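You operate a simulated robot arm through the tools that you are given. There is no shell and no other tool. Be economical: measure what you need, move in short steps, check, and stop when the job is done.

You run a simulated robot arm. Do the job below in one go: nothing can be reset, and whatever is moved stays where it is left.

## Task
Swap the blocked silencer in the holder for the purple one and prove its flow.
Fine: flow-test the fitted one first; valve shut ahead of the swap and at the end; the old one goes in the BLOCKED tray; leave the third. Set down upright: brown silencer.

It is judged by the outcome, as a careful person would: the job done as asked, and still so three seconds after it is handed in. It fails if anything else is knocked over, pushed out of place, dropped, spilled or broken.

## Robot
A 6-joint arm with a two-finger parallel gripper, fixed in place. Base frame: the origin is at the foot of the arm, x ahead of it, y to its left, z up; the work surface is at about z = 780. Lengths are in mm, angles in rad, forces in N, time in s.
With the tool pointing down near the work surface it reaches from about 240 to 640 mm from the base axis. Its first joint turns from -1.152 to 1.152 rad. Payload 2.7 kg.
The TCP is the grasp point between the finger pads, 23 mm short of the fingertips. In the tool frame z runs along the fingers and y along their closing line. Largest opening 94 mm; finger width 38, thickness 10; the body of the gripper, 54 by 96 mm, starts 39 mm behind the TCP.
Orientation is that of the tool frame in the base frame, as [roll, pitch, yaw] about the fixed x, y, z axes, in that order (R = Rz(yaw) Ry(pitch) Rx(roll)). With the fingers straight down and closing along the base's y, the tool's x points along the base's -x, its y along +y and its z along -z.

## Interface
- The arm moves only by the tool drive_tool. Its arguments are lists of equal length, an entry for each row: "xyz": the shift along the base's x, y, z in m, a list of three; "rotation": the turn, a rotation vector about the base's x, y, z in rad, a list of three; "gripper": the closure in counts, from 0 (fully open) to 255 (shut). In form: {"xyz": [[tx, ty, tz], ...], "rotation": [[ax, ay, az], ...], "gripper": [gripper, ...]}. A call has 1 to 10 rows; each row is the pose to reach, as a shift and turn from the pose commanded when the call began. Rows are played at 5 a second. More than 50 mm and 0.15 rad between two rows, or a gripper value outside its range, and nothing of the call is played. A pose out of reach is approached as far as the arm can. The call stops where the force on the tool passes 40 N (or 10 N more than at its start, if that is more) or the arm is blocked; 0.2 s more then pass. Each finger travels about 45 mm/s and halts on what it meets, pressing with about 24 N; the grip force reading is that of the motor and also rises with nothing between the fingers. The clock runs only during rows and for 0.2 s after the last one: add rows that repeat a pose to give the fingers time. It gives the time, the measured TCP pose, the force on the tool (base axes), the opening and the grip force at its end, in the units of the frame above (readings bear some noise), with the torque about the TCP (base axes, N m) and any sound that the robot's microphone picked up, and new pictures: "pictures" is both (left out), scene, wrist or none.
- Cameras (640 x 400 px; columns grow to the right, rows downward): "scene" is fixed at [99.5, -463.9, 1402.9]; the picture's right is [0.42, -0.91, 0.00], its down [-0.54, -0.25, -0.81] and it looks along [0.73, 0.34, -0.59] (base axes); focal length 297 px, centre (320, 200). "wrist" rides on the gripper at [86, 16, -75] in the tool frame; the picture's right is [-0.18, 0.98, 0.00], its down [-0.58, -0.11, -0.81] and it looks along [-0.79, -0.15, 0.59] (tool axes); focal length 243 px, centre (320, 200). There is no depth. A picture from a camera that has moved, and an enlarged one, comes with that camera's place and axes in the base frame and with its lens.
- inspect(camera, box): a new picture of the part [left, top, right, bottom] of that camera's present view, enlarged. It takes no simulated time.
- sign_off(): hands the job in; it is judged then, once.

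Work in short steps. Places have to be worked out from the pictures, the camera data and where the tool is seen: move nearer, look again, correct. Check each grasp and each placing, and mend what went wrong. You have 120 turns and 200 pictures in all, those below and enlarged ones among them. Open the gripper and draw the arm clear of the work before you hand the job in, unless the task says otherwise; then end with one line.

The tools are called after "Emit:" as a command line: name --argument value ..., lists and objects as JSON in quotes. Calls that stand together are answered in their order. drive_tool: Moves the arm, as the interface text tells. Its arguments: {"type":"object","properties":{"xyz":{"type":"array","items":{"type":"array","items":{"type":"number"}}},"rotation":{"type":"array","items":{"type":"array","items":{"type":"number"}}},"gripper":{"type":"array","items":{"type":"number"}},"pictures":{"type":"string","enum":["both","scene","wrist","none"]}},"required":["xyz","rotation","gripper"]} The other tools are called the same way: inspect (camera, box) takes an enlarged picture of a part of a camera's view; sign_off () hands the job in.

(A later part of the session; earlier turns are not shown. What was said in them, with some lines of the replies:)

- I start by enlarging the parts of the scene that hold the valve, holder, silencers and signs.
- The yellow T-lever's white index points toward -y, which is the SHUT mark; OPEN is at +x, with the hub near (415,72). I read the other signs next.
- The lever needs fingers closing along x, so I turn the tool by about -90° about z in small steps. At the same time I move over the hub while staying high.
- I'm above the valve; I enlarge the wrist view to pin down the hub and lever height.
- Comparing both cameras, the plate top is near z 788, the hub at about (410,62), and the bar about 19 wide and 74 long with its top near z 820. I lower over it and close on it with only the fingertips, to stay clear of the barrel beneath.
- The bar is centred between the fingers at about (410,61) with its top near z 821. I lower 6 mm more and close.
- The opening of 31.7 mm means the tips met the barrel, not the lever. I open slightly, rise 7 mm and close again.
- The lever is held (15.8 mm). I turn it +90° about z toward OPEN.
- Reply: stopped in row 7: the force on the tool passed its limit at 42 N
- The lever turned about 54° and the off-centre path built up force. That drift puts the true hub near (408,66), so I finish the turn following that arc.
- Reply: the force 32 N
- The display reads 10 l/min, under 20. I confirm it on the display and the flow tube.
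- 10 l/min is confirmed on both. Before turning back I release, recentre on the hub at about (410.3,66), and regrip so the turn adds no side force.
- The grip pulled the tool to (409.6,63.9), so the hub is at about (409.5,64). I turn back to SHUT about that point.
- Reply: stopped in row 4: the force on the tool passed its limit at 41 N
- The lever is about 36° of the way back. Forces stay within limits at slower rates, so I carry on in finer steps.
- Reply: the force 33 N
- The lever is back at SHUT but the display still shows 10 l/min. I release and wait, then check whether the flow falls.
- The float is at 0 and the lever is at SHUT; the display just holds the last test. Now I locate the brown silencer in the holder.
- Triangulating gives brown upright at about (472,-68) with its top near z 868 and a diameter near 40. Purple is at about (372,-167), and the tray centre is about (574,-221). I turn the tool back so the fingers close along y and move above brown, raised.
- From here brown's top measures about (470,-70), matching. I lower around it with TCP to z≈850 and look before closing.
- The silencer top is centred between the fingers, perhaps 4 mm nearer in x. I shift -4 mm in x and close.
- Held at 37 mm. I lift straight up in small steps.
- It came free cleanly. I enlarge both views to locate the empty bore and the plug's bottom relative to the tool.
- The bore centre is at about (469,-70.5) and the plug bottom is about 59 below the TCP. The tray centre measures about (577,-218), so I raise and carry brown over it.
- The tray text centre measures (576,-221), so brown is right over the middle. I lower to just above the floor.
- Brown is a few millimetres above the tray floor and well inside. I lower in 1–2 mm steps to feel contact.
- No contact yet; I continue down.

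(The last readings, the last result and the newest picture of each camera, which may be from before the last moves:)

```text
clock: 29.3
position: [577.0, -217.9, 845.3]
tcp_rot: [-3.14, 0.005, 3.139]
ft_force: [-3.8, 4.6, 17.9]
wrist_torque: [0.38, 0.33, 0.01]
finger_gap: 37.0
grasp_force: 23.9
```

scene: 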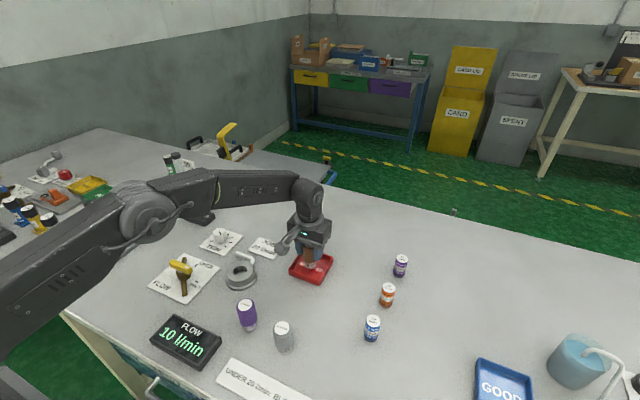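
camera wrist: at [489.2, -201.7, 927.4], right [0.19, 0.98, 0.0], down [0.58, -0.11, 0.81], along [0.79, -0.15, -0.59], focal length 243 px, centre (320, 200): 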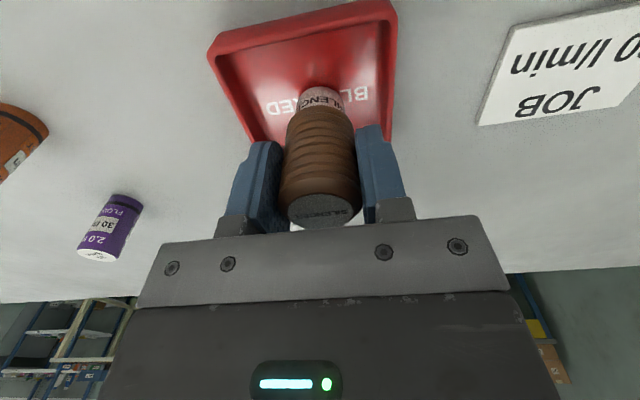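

Contact at TCP z≈845 (18 N up). I ease back 1 mm to relieve the load and open, then rise clear.

Emit:
drive_tool --xyz '[[0, 0, 0.001], [0, 0, 0.001], [0, 0, 0.001], [0, 0, 0.001], [0, 0, 0.001]]' --rotation '[[0, 0, 0], [0, 0, 0], [0, 0, 0], [0, 0, 0], [0, 0, 0]]' --gripper '[150, 120, 80, 40, 0]' --pictures "wrist"

Emit:
drive_tool --xyz '[[0, 0, 0.02], [0, 0, 0.05], [0, 0, 0.09], [0, 0, 0.12]]' --rotation '[[0, 0, 0], [0, 0, 0], [0, 0, 0], [0, 0, 0]]' --gripper '[0, 0, 0, 0]'

```text
clock: 30.5
position: [577.3, -217.4, 843.0]
tcp_rot: [-3.142, 0.002, 3.14]
ft_force: [0.6, 0.1, 0.4]
wrist_torque: [0.02, -0.01, 0.03]
finger_gap: 93.9
grasp_force: 0.0
camera wrist: at [490.4, -202.4, 917.2], right [0.19, 0.98, 0.0], down [0.58, -0.11, 0.81], along [0.79, -0.15, -0.59], focal length 243 px, centre (320, 200)
```

wrist: 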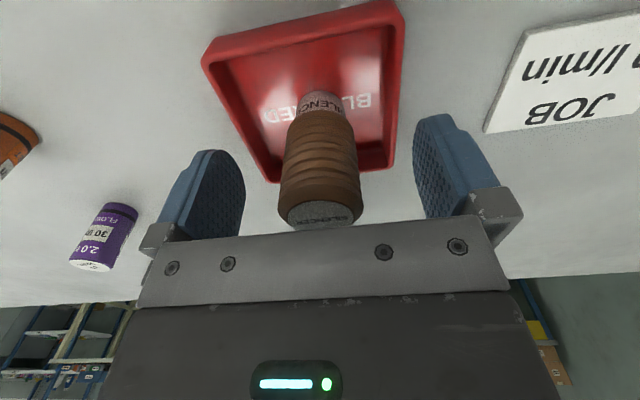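

```text
clock: 31.5
position: [578.9, -216.9, 964.9]
tcp_rot: [3.139, 0.002, 3.141]
ft_force: [0.1, -0.2, 0.9]
wrist_torque: [0.01, -0.05, 0.02]
finger_gap: 93.9
grasp_force: 0.0
camera wrist: at [492.3, -200.8, 1039.2], right [0.19, 0.98, 0.0], down [0.58, -0.11, 0.81], along [0.79, -0.15, -0.59], focal length 243 px, centre (320, 200)
```

scene: 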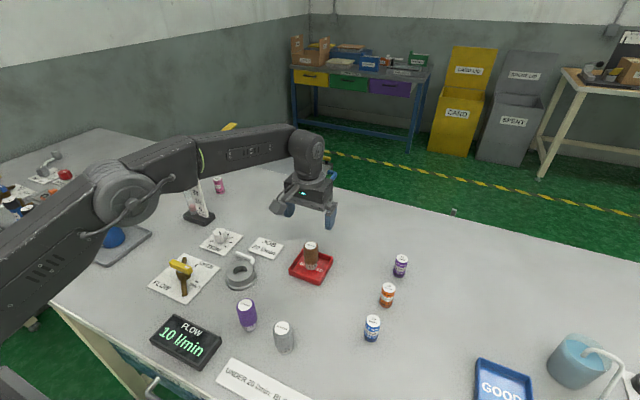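
wrist: 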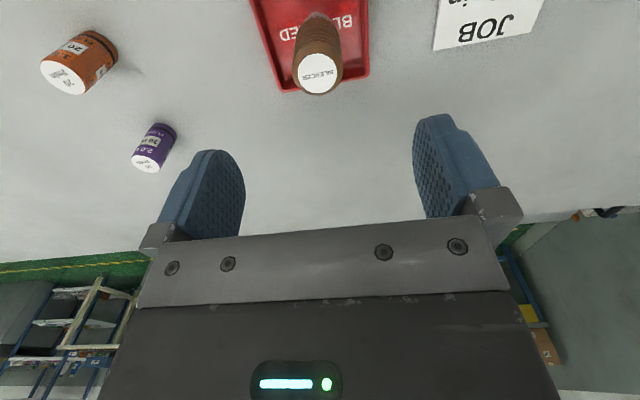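

Brown stands upright in the tray. Now I go above the purple one, near (371,-167), with the opening reduced to about 70 mm to stay clear of the grey one.

Emit:
drive_tool --xyz '[[-0.035, 0.008, 0], [-0.07, 0.016, 0], [-0.105, 0.025, 0], [-0.14, 0.033, 0], [-0.175, 0.042, 0], [-0.207, 0.05, 0], [-0.207, 0.05, 0]]' --rotation '[[0, 0, 0], [0, 0, 0], [0, 0, 0], [0, 0, 0], [0, 0, 0], [0, 0, 0], [0, 0, 0]]' --gripper '[60, 60, 60, 60, 60, 60, 60]'

Emit:
inspect --camera "wrist" --box '[220, 0, 420, 125]'

```text
clock: 33.1
position: [369.3, -169.0, 963.1]
tcp_rot: [3.141, 0.001, 3.14]
ft_force: [0.0, -0.6, 0.3]
wrist_torque: [-0.02, 0.0, -0.02]
finger_gap: 71.9
grasp_force: 0.1
camera wrist: at [283.6, -152.3, 1037.9], right [0.19, 0.98, 0.0], down [0.58, -0.11, 0.81], along [0.79, -0.15, -0.59], focal length 243 px, centre (320, 200)
```

scene: 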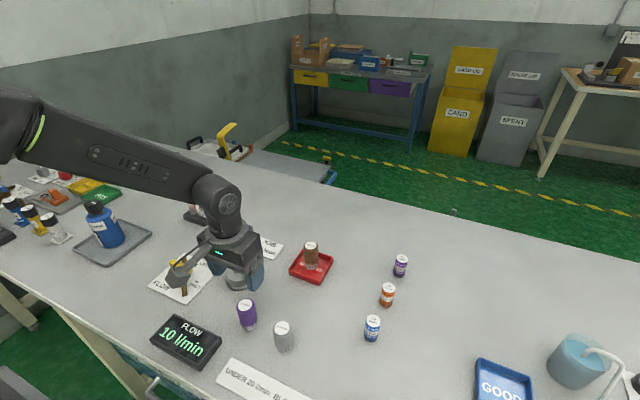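
wrist: 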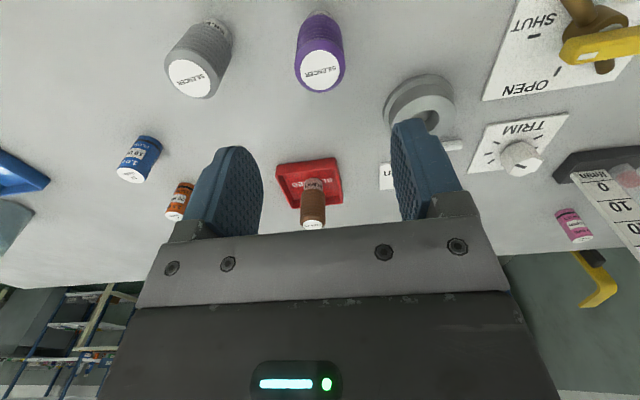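

```text
3.20 times, centred on (320, 62) of wrist
camera zoom: at [283.6, -152.3, 1037.9], right [0.19, 0.98, 0.0], down [0.58, -0.11, 0.81], along [0.79, -0.15, -0.59], focal length 776 px, centre (320, 640)
```

zoom: 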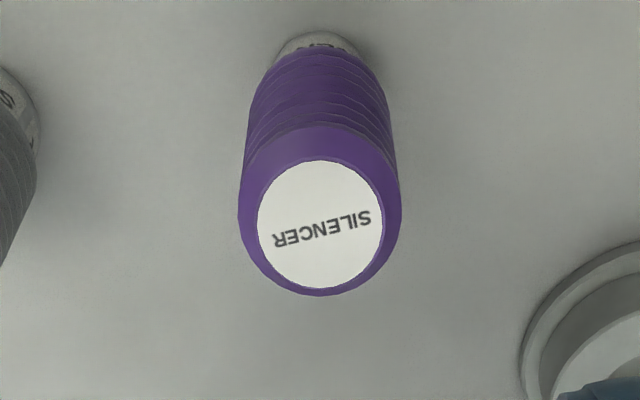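

Purple's top centre measures about (367,-167.5) and it stands upright. I lower around it to TCP z≈841.

Emit:
drive_tool --xyz '[[-0.002, 0.001, -0.04], [-0.002, 0.001, -0.08], [-0.002, 0.001, -0.105], [-0.002, 0.001, -0.122]]' --rotation '[[0, 0, 0], [0, 0, 0], [0, 0, 0], [0, 0, 0]]' --gripper '[60, 60, 60, 60]'

```text
clock: 34.1
position: [370.2, -169.9, 840.7]
tcp_rot: [-3.141, 0.001, 3.139]
ft_force: [-1.1, 0.2, -0.1]
wrist_torque: [0.0, -0.01, -0.02]
finger_gap: 71.6
grasp_force: 0.0
camera wrist: at [282.9, -153.8, 914.8], right [0.19, 0.98, 0.0], down [0.58, -0.11, 0.81], along [0.79, -0.15, -0.59], focal length 243 px, centre (320, 200)
```

scene: 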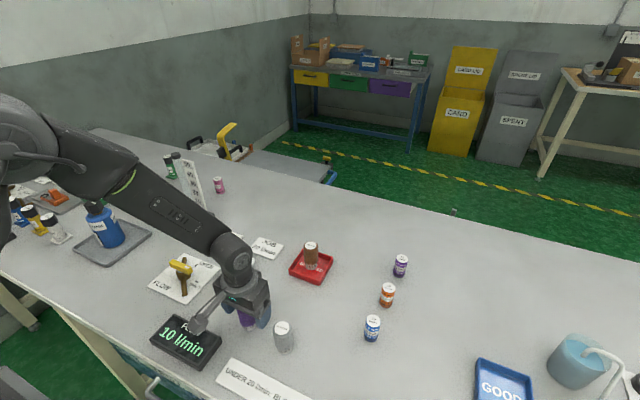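
wrist: 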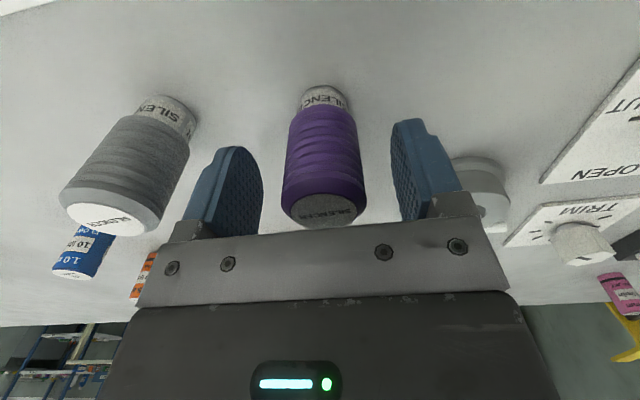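

Purple sits centrally between the fingers and clear of the grey one. I close on it.

Emit:
drive_tool --xyz '[[0, 0, 0], [0, 0, 0], [0, 0, 0], [0, 0, 0], [0, 0, 0]]' --rotation '[[0, 0, 0], [0, 0, 0], [0, 0, 0], [0, 0, 0], [0, 0, 0]]' --gripper '[100, 140, 180, 210, 210]' --pictures "none"

Emit:
drive_tool --xyz '[[0, 0, 0.01], [0, 0, 0.03], [0, 0, 0.06], [0, 0, 0.09]]' --rotation '[[0, 0, 0], [0, 0, 0], [0, 0, 0], [0, 0, 0]]' --gripper '[210, 210, 210, 210]'

```text
clock: 35.3
position: [368.7, -168.8, 840.7]
tcp_rot: [3.139, 0.001, 3.141]
ft_force: [0.1, 0.1, -0.3]
wrist_torque: [0.01, 0.01, 0.01]
finger_gap: 37.0
grasp_force: 23.6
```

```text
clock: 36.3
position: [368.8, -167.7, 934.0]
tcp_rot: [3.14, 0.002, 3.139]
ft_force: [0.3, -0.1, -0.6]
wrist_torque: [0.02, 0.01, 0.01]
finger_gap: 36.9
grasp_force: 24.0
camera wrist: at [282.6, -151.3, 1008.3], right [0.19, 0.98, 0.0], down [0.58, -0.11, 0.81], along [0.79, -0.15, -0.59], focal length 243 px, centre (320, 200)
```

scene: 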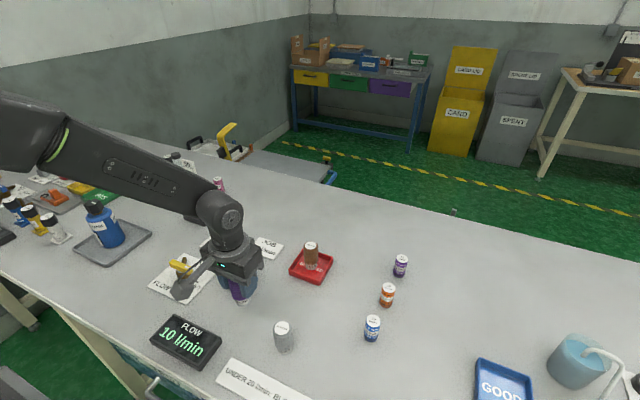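
wrist: 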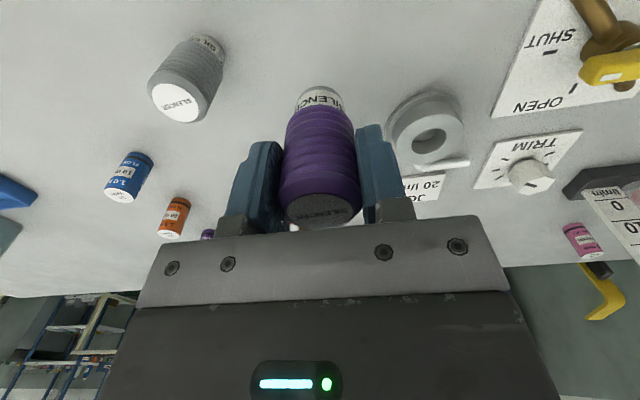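

Purple is held (36.9 mm) like brown was. I move it over the bore at about (468.5,-70).

Emit:
drive_tool --xyz '[[0.02, 0.02, 0], [0.04, 0.04, 0], [0.06, 0.059, 0], [0.08, 0.079, 0], [0.1, 0.098, 0], [0.1, 0.098, 0]]' --rotation '[[0, 0, 0], [0, 0, 0], [0, 0, 0], [0, 0, 0], [0, 0, 0], [0, 0, 0]]' --gripper '[210, 210, 210, 210, 210, 210]' --pictures "none"

Emit:
drive_tool --xyz '[[0, 0, -0.025], [0, 0, -0.025]]' --rotation '[[0, 0, 0], [0, 0, 0]]' --gripper '[210, 210]'

Emit:
inspect --camera "wrist" --box '[240, 0, 400, 120]'

Emit:
inspect --camera "scene" --box '[200, 230, 280, 310]'

```text
clock: 37.7
position: [468.2, -68.4, 930.9]
tcp_rot: [3.14, 0.003, 3.14]
ft_force: [0.0, -0.1, -0.6]
wrist_torque: [0.01, 0.04, 0.0]
finger_gap: 37.1
grasp_force: 24.1
```

```text
clock: 38.3
position: [467.6, -68.9, 907.3]
tcp_rot: [3.141, 0.002, 3.14]
ft_force: [-0.2, 0.2, -0.8]
wrist_torque: [0.03, -0.04, -0.01]
finger_gap: 37.3
grasp_force: 23.8
camera wrist: at [381.0, -53.3, 981.0], right [0.19, 0.98, 0.0], down [0.58, -0.11, 0.81], along [0.79, -0.15, -0.59], focal length 243 px, centre (320, 200)
```

scene: 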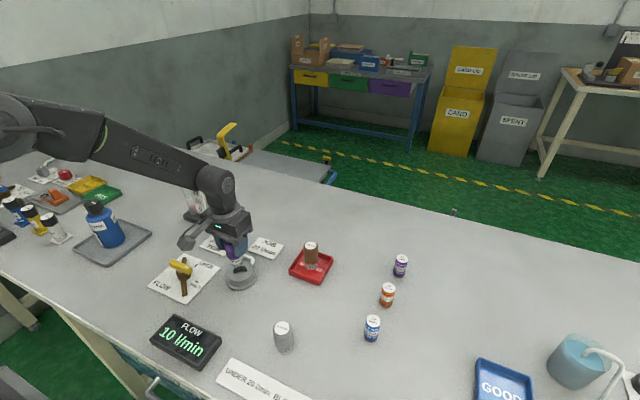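
wrist: 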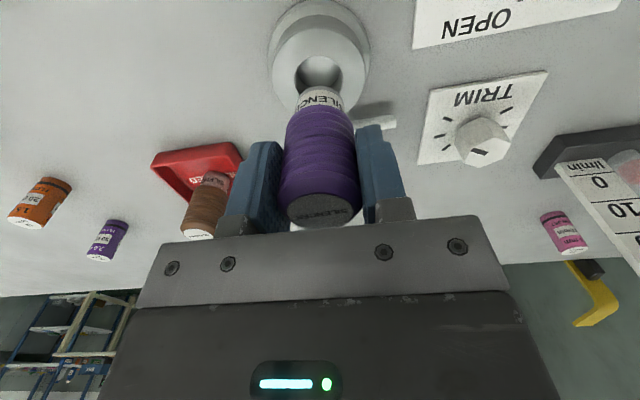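

```text
3.33 times, centred on (320, 60) of wrist
camera zoom: at [381.0, -53.3, 981.0], right [0.19, 0.98, 0.0], down [0.58, -0.11, 0.81], along [0.79, -0.15, -0.59], focal length 809 px, centre (320, 667)
```

zoom: 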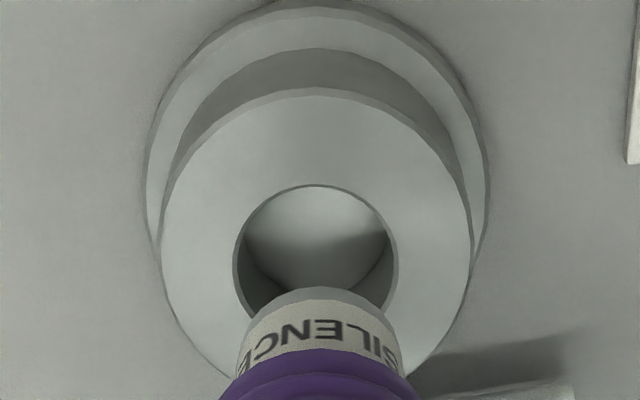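

```text
5.00 times, centred on (240, 270) of scene
camera zoom: at [99.5, -463.9, 1402.9], right [0.42, -0.91, 0.0], down [-0.54, -0.25, -0.81], along [0.73, 0.34, -0.59], focal length 1483 px, centre (720, -150)
```

zoom: 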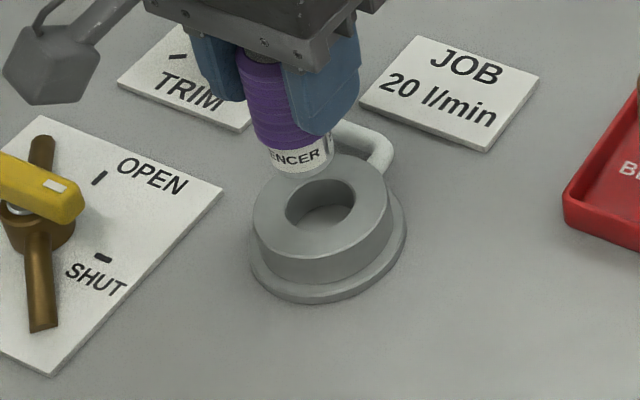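

The view matches the one when brown had just been lifted, so alignment is within about 1 mm. I lower toward the bore, slowing at the rim.

Emit:
drive_tool --xyz '[[0, -0.0004, -0.02], [0, -0.0004, -0.034], [0, -0.0004, -0.039], [0, -0.0004, -0.043], [0, -0.0004, -0.047], [0, -0.0004, -0.05]]' --rotation '[[0, 0, 0], [0, 0, 0], [0, 0, 0], [0, 0, 0], [0, 0, 0], [0, 0, 0]]' --gripper '[210, 210, 210, 210, 210, 210]'

```text
clock: 39.7
position: [467.5, -69.5, 856.6]
tcp_rot: [3.141, 0.0, 3.141]
ft_force: [0.4, 0.6, -1.1]
wrist_torque: [0.01, 0.02, 0.02]
finger_gap: 37.2
grasp_force: 24.0
camera wrist: at [381.8, -54.3, 930.1], right [0.19, 0.98, 0.0], down [0.58, -0.11, 0.81], along [0.79, -0.15, -0.59], focal length 243 px, centre (320, 200)
```

scene: 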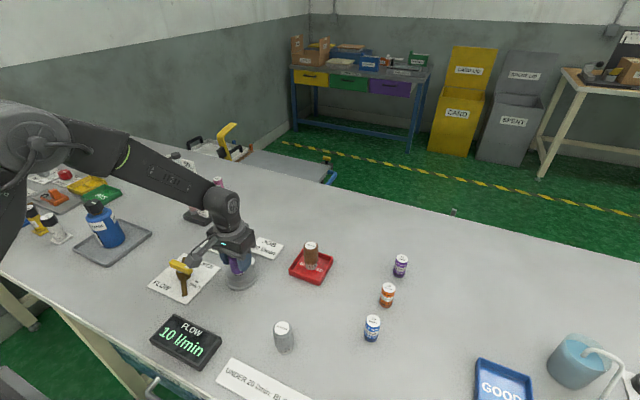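
wrist: 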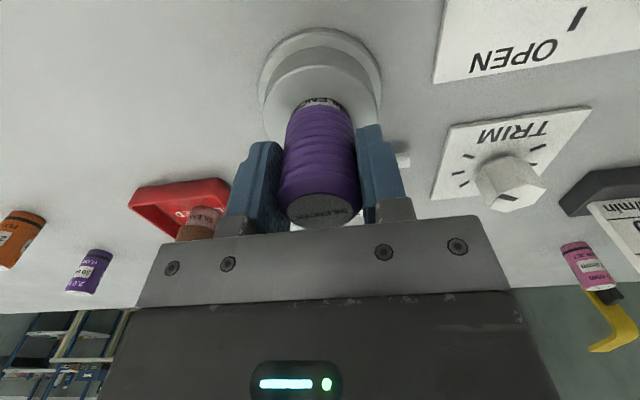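

The plug has entered the bore with no force. I lower the last millimetres gently until it seats.

Emit:
drive_tool --xyz '[[0, 0, -0.002], [0, 0, -0.004], [0, 0, -0.006]]' --rotation '[[0, 0, 0], [0, 0, 0], [0, 0, 0]]' --gripper '[210, 210, 210]' --pictures "none"

Emit:
drive_tool --xyz '[[0, 0, -0.001], [0, 0, -0.002]]' --rotation '[[0, 0, 0], [0, 0, 0]]' --gripper '[210, 210]' --pictures "none"

```text
clock: 40.5
position: [466.9, -69.4, 850.2]
tcp_rot: [3.14, 0.002, 3.138]
ft_force: [-0.2, 0.0, -0.6]
wrist_torque: [0.0, 0.01, 0.0]
finger_gap: 37.2
grasp_force: 23.7
```

```text
clock: 41.1
position: [467.0, -69.7, 849.3]
tcp_rot: [3.139, 0.002, 3.141]
ft_force: [0.3, 0.2, -0.4]
wrist_torque: [0.02, -0.01, -0.05]
finger_gap: 37.2
grasp_force: 24.1
```

No seating contact yet; two more millimetres in single steps.

Emit:
drive_tool --xyz '[[0, 0, -0.001], [0, 0, -0.002]]' --rotation '[[0, 0, 0], [0, 0, 0]]' --gripper '[210, 210]' --pictures "wrist"

```text
clock: 41.7
position: [468.8, -69.9, 850.0]
tcp_rot: [3.141, 0.006, 3.139]
ft_force: [-2.8, -4.0, 17.2]
wrist_torque: [-0.28, 0.23, -0.03]
finger_gap: 37.1
grasp_force: 24.6
camera wrist: at [381.0, -54.7, 922.7], right [0.19, 0.98, 0.0], down [0.58, -0.11, 0.81], along [0.8, -0.15, -0.59], focal length 243 px, centre (320, 200)
```

wrist: 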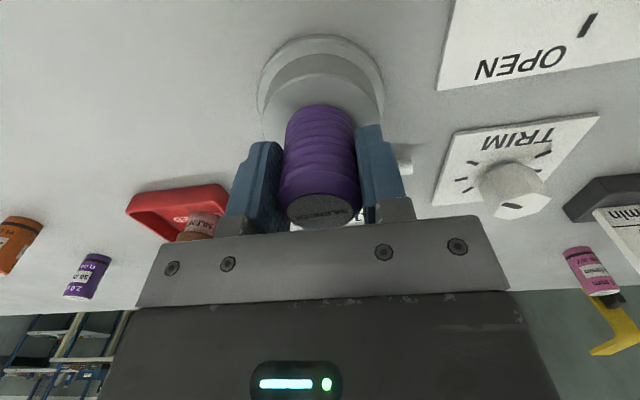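

It seated at the same height as brown did (17 N up). I relieve 1 mm, open, and rise clear.

Emit:
drive_tool --xyz '[[0, 0, 0.001], [0, 0, 0.001], [0, 0, 0.001], [0, 0, 0.001], [0, 0, 0.03], [0, 0, 0.07], [0, 0, 0.1]]' --rotation '[[0, 0, 0], [0, 0, 0], [0, 0, 0], [0, 0, 0], [0, 0, 0], [0, 0, 0], [0, 0, 0]]' --gripper '[150, 100, 50, 0, 0, 0, 0]'

Emit:
inspect --camera "scene" --box '[200, 230, 350, 350]'

```text
clock: 43.3
position: [467.4, -67.7, 947.6]
tcp_rot: [3.139, 0.0, 3.14]
ft_force: [0.9, 0.6, -0.4]
wrist_torque: [-0.01, 0.02, -0.01]
finger_gap: 93.9
grasp_force: 0.0
camera wrist: at [381.2, -52.2, 1022.3], right [0.19, 0.98, 0.0], down [0.58, -0.11, 0.81], along [0.79, -0.15, -0.59], focal length 243 px, centre (320, 200)
```

scene: 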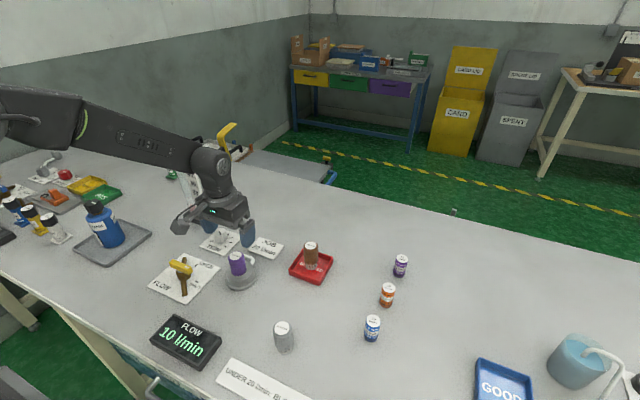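
wrist: 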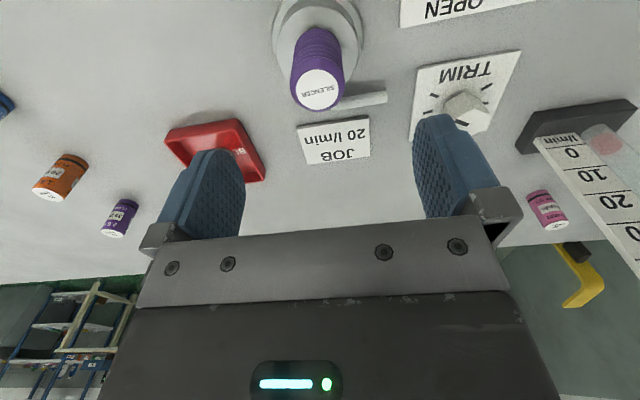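

```text
3.33 times, centred on (275, 290) of scene
camera zoom: at [99.5, -463.9, 1402.9], right [0.42, -0.91, 0.0], down [-0.54, -0.25, -0.81], along [0.73, 0.34, -0.59], focal length 989 px, centre (470, -100)
```

zoom: 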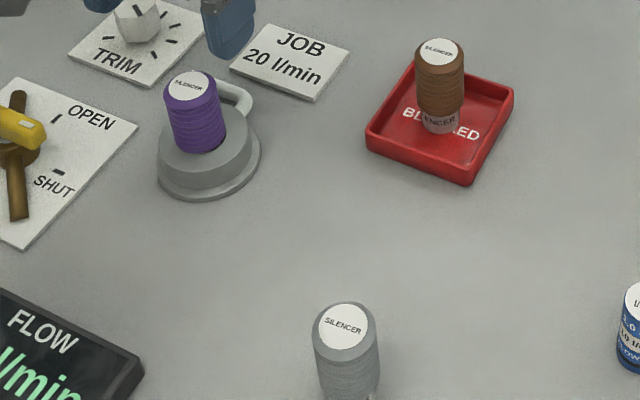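

Purple is seated in the holder and brown is upright in the tray. Now I return to the valve at (409.5,64), turning the tool -90° on the way.

Emit:
drive_tool --xyz '[[-0.006, 0.013, 0], [-0.012, 0.026, 0], [-0.018, 0.04, 0], [-0.023, 0.053, 0], [-0.029, 0.066, 0], [-0.035, 0.08, 0], [-0.041, 0.093, 0], [-0.047, 0.107, 0], [-0.053, 0.12, 0], [-0.058, 0.133, 0]]' --rotation '[[0, 0, -0.145], [0, 0, -0.29], [0, 0, -0.435], [0, 0, -0.58], [0, 0, -0.725], [0, 0, -0.87], [0, 0, -1.015], [0, 0, -1.16], [0, 0, -1.305], [0, 0, -1.45]]' --gripper '[0, 0, 0, 0, 0, 0, 0, 0, 0, 0]' --pictures "none"

Emit:
drive_tool --xyz '[[0, 0, 0], [0, 0, -0.04], [0, 0, -0.08], [0, 0, -0.1]]' --rotation '[[0, 0, -0.12], [0, 0, -0.12], [0, 0, -0.12], [0, 0, -0.12]]' --gripper '[0, 60, 130, 140]' --pictures "wrist"

```text
clock: 45.5
position: [410.2, 63.0, 945.7]
tcp_rot: [3.141, 0.0, 1.688]
ft_force: [0.4, 0.5, 0.4]
wrist_torque: [-0.03, 0.0, 0.0]
finger_gap: 94.1
grasp_force: 0.1
```

```text
clock: 46.5
position: [409.3, 62.5, 843.0]
tcp_rot: [-3.141, 0.001, 1.568]
ft_force: [-0.4, 0.7, -0.1]
wrist_torque: [0.05, -0.01, -0.07]
finger_gap: 42.4
grasp_force: 0.0
camera wrist: at [425.7, 148.8, 918.0], right [0.98, -0.19, 0.0], down [-0.11, -0.58, 0.81], along [-0.15, -0.79, -0.59], focal length 243 px, centre (320, 200)
```

wrist: 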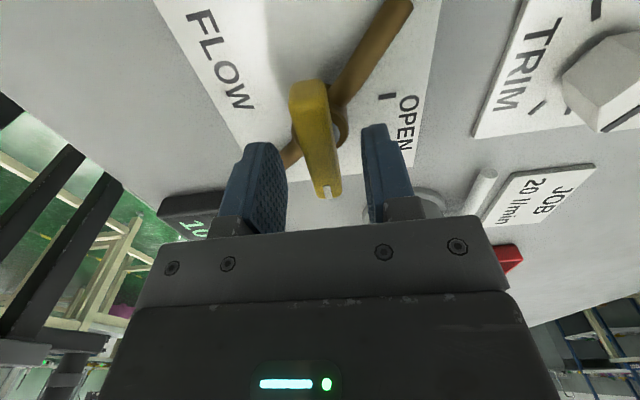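

I'm over the bar at z≈843; I lower 4 mm, nudge y by +1.2, and close.

Emit:
drive_tool --xyz '[[0, 0.0012, -0.004], [0, 0.0012, -0.004], [0, 0.0012, -0.004], [0, 0.0012, -0.004], [0, 0.0012, -0.004]]' --rotation '[[0, 0, 0], [0, 0, 0], [0, 0, 0], [0, 0, 0], [0, 0, 0]]' --gripper '[140, 180, 215, 235, 235]' --pictures "none"

Emit:
drive_tool --xyz '[[0, 0, 0], [0, 0, 0], [0, 0, 0], [0, 0, 0], [0, 0, 0], [0, 0, 0], [0, 0, 0], [0, 0, 0]]' --rotation '[[0, 0, 0.1], [0, 0, 0.2], [0, 0, 0.3], [0, 0, 0.4], [0, 0, 0.5], [0, 0, 0.6], [0, 0, 0.7], [0, 0, 0.8]]' --gripper '[235, 235, 235, 235, 235, 235, 235, 235]' --pictures "none"

```text
clock: 47.7
position: [408.9, 65.1, 841.1]
tcp_rot: [3.137, 0.002, 1.569]
ft_force: [13.9, -0.6, -6.8]
wrist_torque: [0.02, -0.03, 0.04]
finger_gap: 15.8
grasp_force: 44.4
```

```text
clock: 48.8
position: [409.3, 65.2, 840.6]
tcp_rot: [3.138, 0.0, 1.975]
ft_force: [3.7, 1.4, -8.5]
wrist_torque: [0.39, 0.06, -0.02]
finger_gap: 15.8
grasp_force: 44.7
stopped in row 5: the force on the tool passed its limit at 41 N (the readings are from after the stop); the commanded pose is now the measured one
```

The lever is at about 23°, and the residual force is small after the stop. I continue in the same fine steps.

Emit:
drive_tool --xyz '[[0, 0, 0], [0, 0, 0], [0, 0, 0], [0, 0, 0], [0, 0, 0], [0, 0, 0]]' --rotation '[[0, 0, 0.1], [0, 0, 0.2], [0, 0, 0.3], [0, 0, 0.4], [0, 0, 0.5], [0, 0, 0.6]]' --gripper '[235, 235, 235, 235, 235, 235]' --pictures "none"

```text
clock: 50.2
position: [410.2, 65.3, 840.2]
tcp_rot: [3.141, 0.001, 2.577]
ft_force: [6.7, -0.5, -14.7]
wrist_torque: [-0.37, -0.72, 0.02]
finger_gap: 15.6
grasp_force: 45.0
```

Emit:
drive_tool --xyz '[[0, 0, 0], [0, 0, 0], [0, 0, 0], [0, 0, 0], [0, 0, 0], [0, 0, 0], [0, 0, 0]]' --rotation '[[0, 0, 0.1], [0, 0, 0.2], [0, 0, 0.3], [0, 0, 0.4], [0, 0, 0.5], [0, 0, 0.567], [0, 0, 0.567]]' --gripper '[235, 235, 235, 235, 235, 235, 235]'

Emit:
inspect --camera "scene" --box '[140, 140, 240, 240]'

```text
clock: 51.8
position: [410.3, 63.6, 841.3]
tcp_rot: [3.141, 0.002, -3.14]
ft_force: [10.5, -8.5, -13.4]
wrist_torque: [-0.14, -0.14, -0.08]
finger_gap: 16.0
grasp_force: 45.1
camera wrist: at [322.9, 80.1, 915.3], right [0.18, 0.98, 0.0], down [0.58, -0.11, 0.81], along [0.79, -0.15, -0.59], focal length 243 px, centre (320, 200)
```

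scene: 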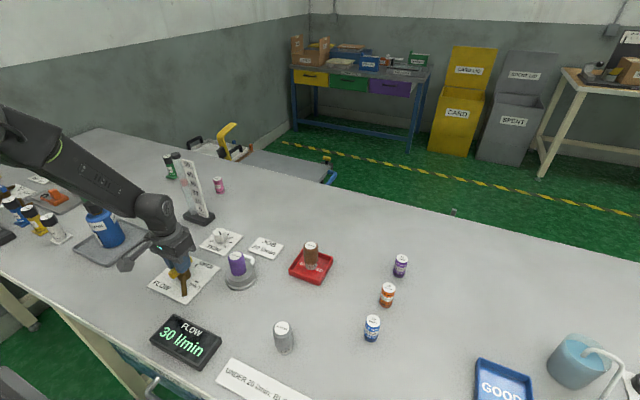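
wrist: 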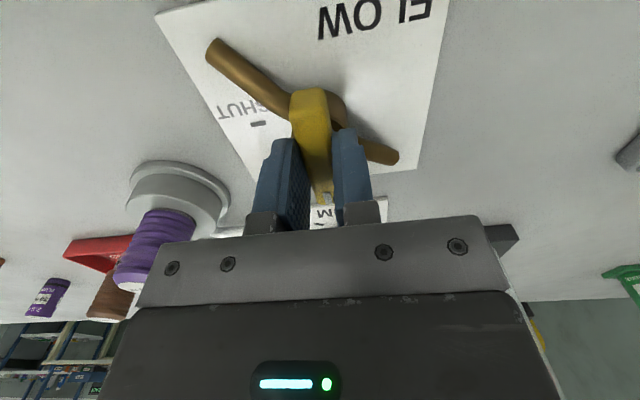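

```text
4.00 times, centred on (190, 190) of scene
camera zoom: at [99.9, -464.1, 1402.8], right [0.42, -0.91, 0.0], down [-0.54, -0.25, -0.81], along [0.73, 0.34, -0.59], focal length 1187 px, centre (840, 240)
```

zoom: 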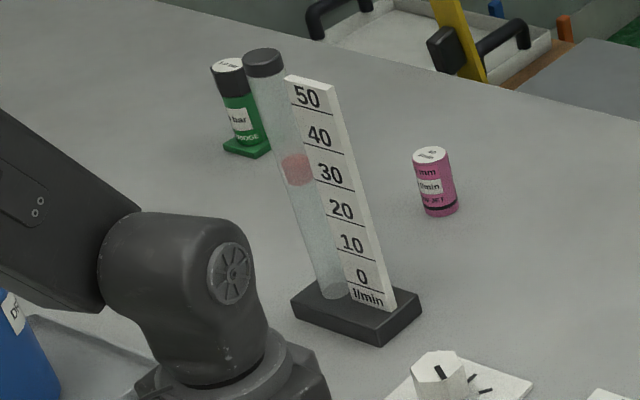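

Display and tube read 30 l/min, above the 20 needed, so the purple silencer's flow is proven. I now turn the valve back to SHUT in fine steps.

Emit:
drive_tool --xyz '[[0, 0, 0], [0, 0, 0], [0, 0, 0], [0, 0, 0], [0, 0, 0], [0, 0, 0], [0, 0, 0], [0, 0, 0], [0, 0, 0], [0, 0, 0]]' --rotation '[[0, 0, -0.08], [0, 0, -0.16], [0, 0, -0.24], [0, 0, -0.32], [0, 0, -0.4], [0, 0, -0.48], [0, 0, -0.56], [0, 0, -0.64], [0, 0, -0.72], [0, 0, -0.8]]' --gripper '[235, 235, 235, 235, 235, 235, 235, 235, 235, 235]' --pictures "none"

```text
clock: 54.0
position: [409.1, 66.2, 840.8]
tcp_rot: [3.141, 0.002, 2.341]
ft_force: [-5.6, -8.9, 6.3]
wrist_torque: [-1.13, -1.02, -0.02]
finger_gap: 15.9
grasp_force: 44.5
```

Halfway back with moderate forces; I finish the remaining 0.77 rad.

Emit:
drive_tool --xyz '[[0, 0, 0], [0, 0, 0], [0, 0, 0], [0, 0, 0], [0, 0, 0], [0, 0, 0], [0, 0, 0], [0, 0, 0], [0, 0, 0], [0, 0, 0]]' --rotation '[[0, 0, -0.085], [0, 0, -0.17], [0, 0, -0.255], [0, 0, -0.34], [0, 0, -0.425], [0, 0, -0.51], [0, 0, -0.595], [0, 0, -0.68], [0, 0, -0.775], [0, 0, -0.775]]' --gripper '[235, 235, 235, 235, 235, 235, 235, 235, 235, 235]' --pictures "wrist"

```text
clock: 56.2
position: [410.7, 65.7, 841.3]
tcp_rot: [3.14, 0.001, 1.565]
ft_force: [9.0, -3.3, -10.4]
wrist_torque: [0.49, -0.15, 0.25]
finger_gap: 16.0
grasp_force: 45.4
camera wrist: at [426.3, 151.1, 915.4], right [0.98, -0.19, 0.0], down [-0.11, -0.58, 0.81], along [-0.15, -0.79, -0.59], focal length 243 px, centre (320, 200)
```

wrist: 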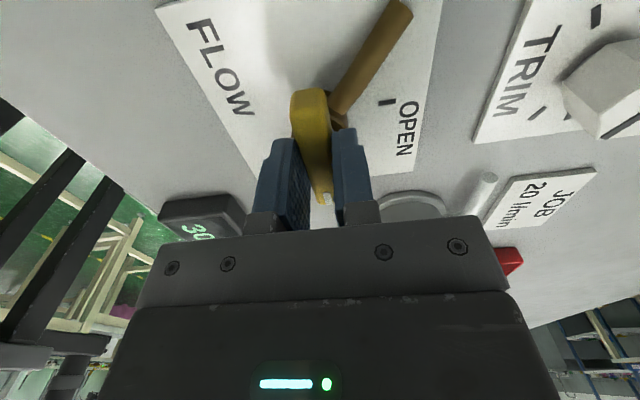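

The lever is back at SHUT. I release, rise well clear, and check everything.

Emit:
drive_tool --xyz '[[0, 0, 0], [0, 0, 0], [0, 0, 0.02], [0, 0, 0.06], [0, 0, 0.1], [0, 0, 0.14], [0, 0, 0.18], [0, 0, 0.22]]' --rotation '[[0, 0, 0], [0, 0, 0], [0, 0, 0], [0, 0, 0], [0, 0, 0], [0, 0, 0], [0, 0, 0], [0, 0, 0]]' --gripper '[140, 140, 100, 40, 0, 0, 0, 0]'

Emit:
inspect --camera "scene" --box '[140, 140, 240, 240]'

Emit:
inspect --camera "scene" --box '[140, 225, 340, 365]'

```text
clock: 58.0
position: [407.6, 64.5, 1064.8]
tcp_rot: [-3.141, 0.002, 1.568]
ft_force: [0.5, 0.6, 0.4]
wrist_torque: [0.02, 0.0, -0.01]
finger_gap: 94.1
grasp_force: 0.1
camera wrist: at [424.9, 149.7, 1138.1], right [0.98, -0.19, 0.0], down [-0.11, -0.58, 0.81], along [-0.15, -0.79, -0.59], focal length 243 px, centre (320, 200)
```

scene: 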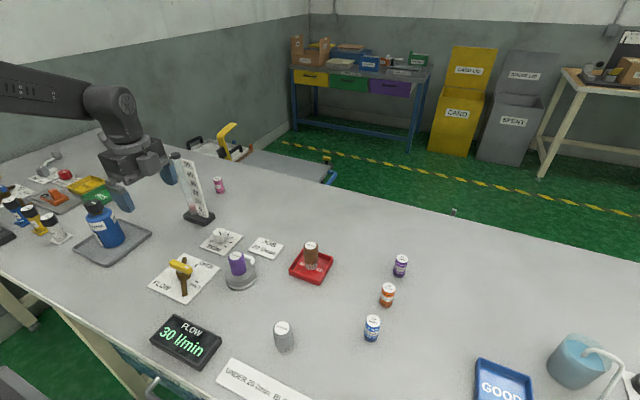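
wrist: 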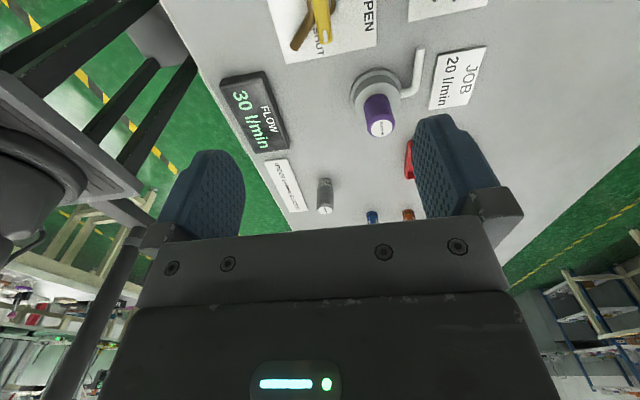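

```text
4.00 times, centred on (190, 190) of scene
camera zoom: at [99.4, -463.9, 1402.9], right [0.42, -0.91, 0.0], down [-0.54, -0.25, -0.81], along [0.73, 0.34, -0.59], focal length 1187 px, centre (840, 240)
```

zoom: 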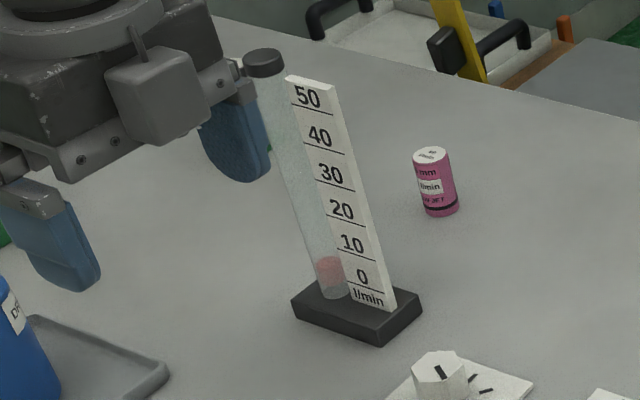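

```text
2.86 times, centred on (240, 295) of scene
camera zoom: at [99.4, -463.9, 1402.9], right [0.42, -0.91, 0.0], down [-0.54, -0.25, -0.81], along [0.73, 0.34, -0.59], focal length 848 px, centre (549, -71)
```

zoom: 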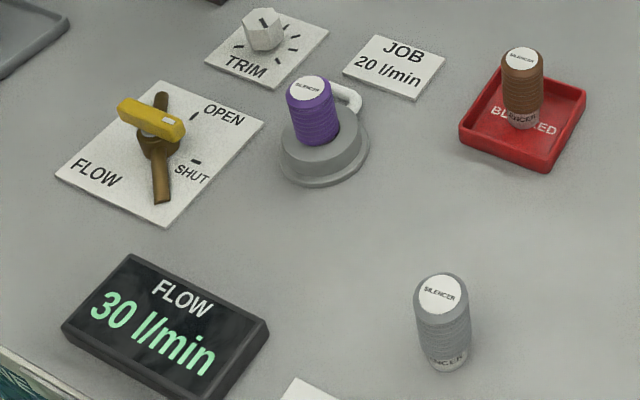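

The valve is shut with the float at 0. Purple is fitted, brown stands upright in BLOCKED, grey is untouched, and the arm is clear, so I hand in.

Emit:
sign_off

```text
The job is handed in.
```

The silencer swap is done: the brown one tested at 10 l/min (blocked) and now stands upright in the BLOCKED tray, the purple one is fitted and proved at 30 l/min, the valve was shut before the swap and is shut now, and the grey one was left alone.
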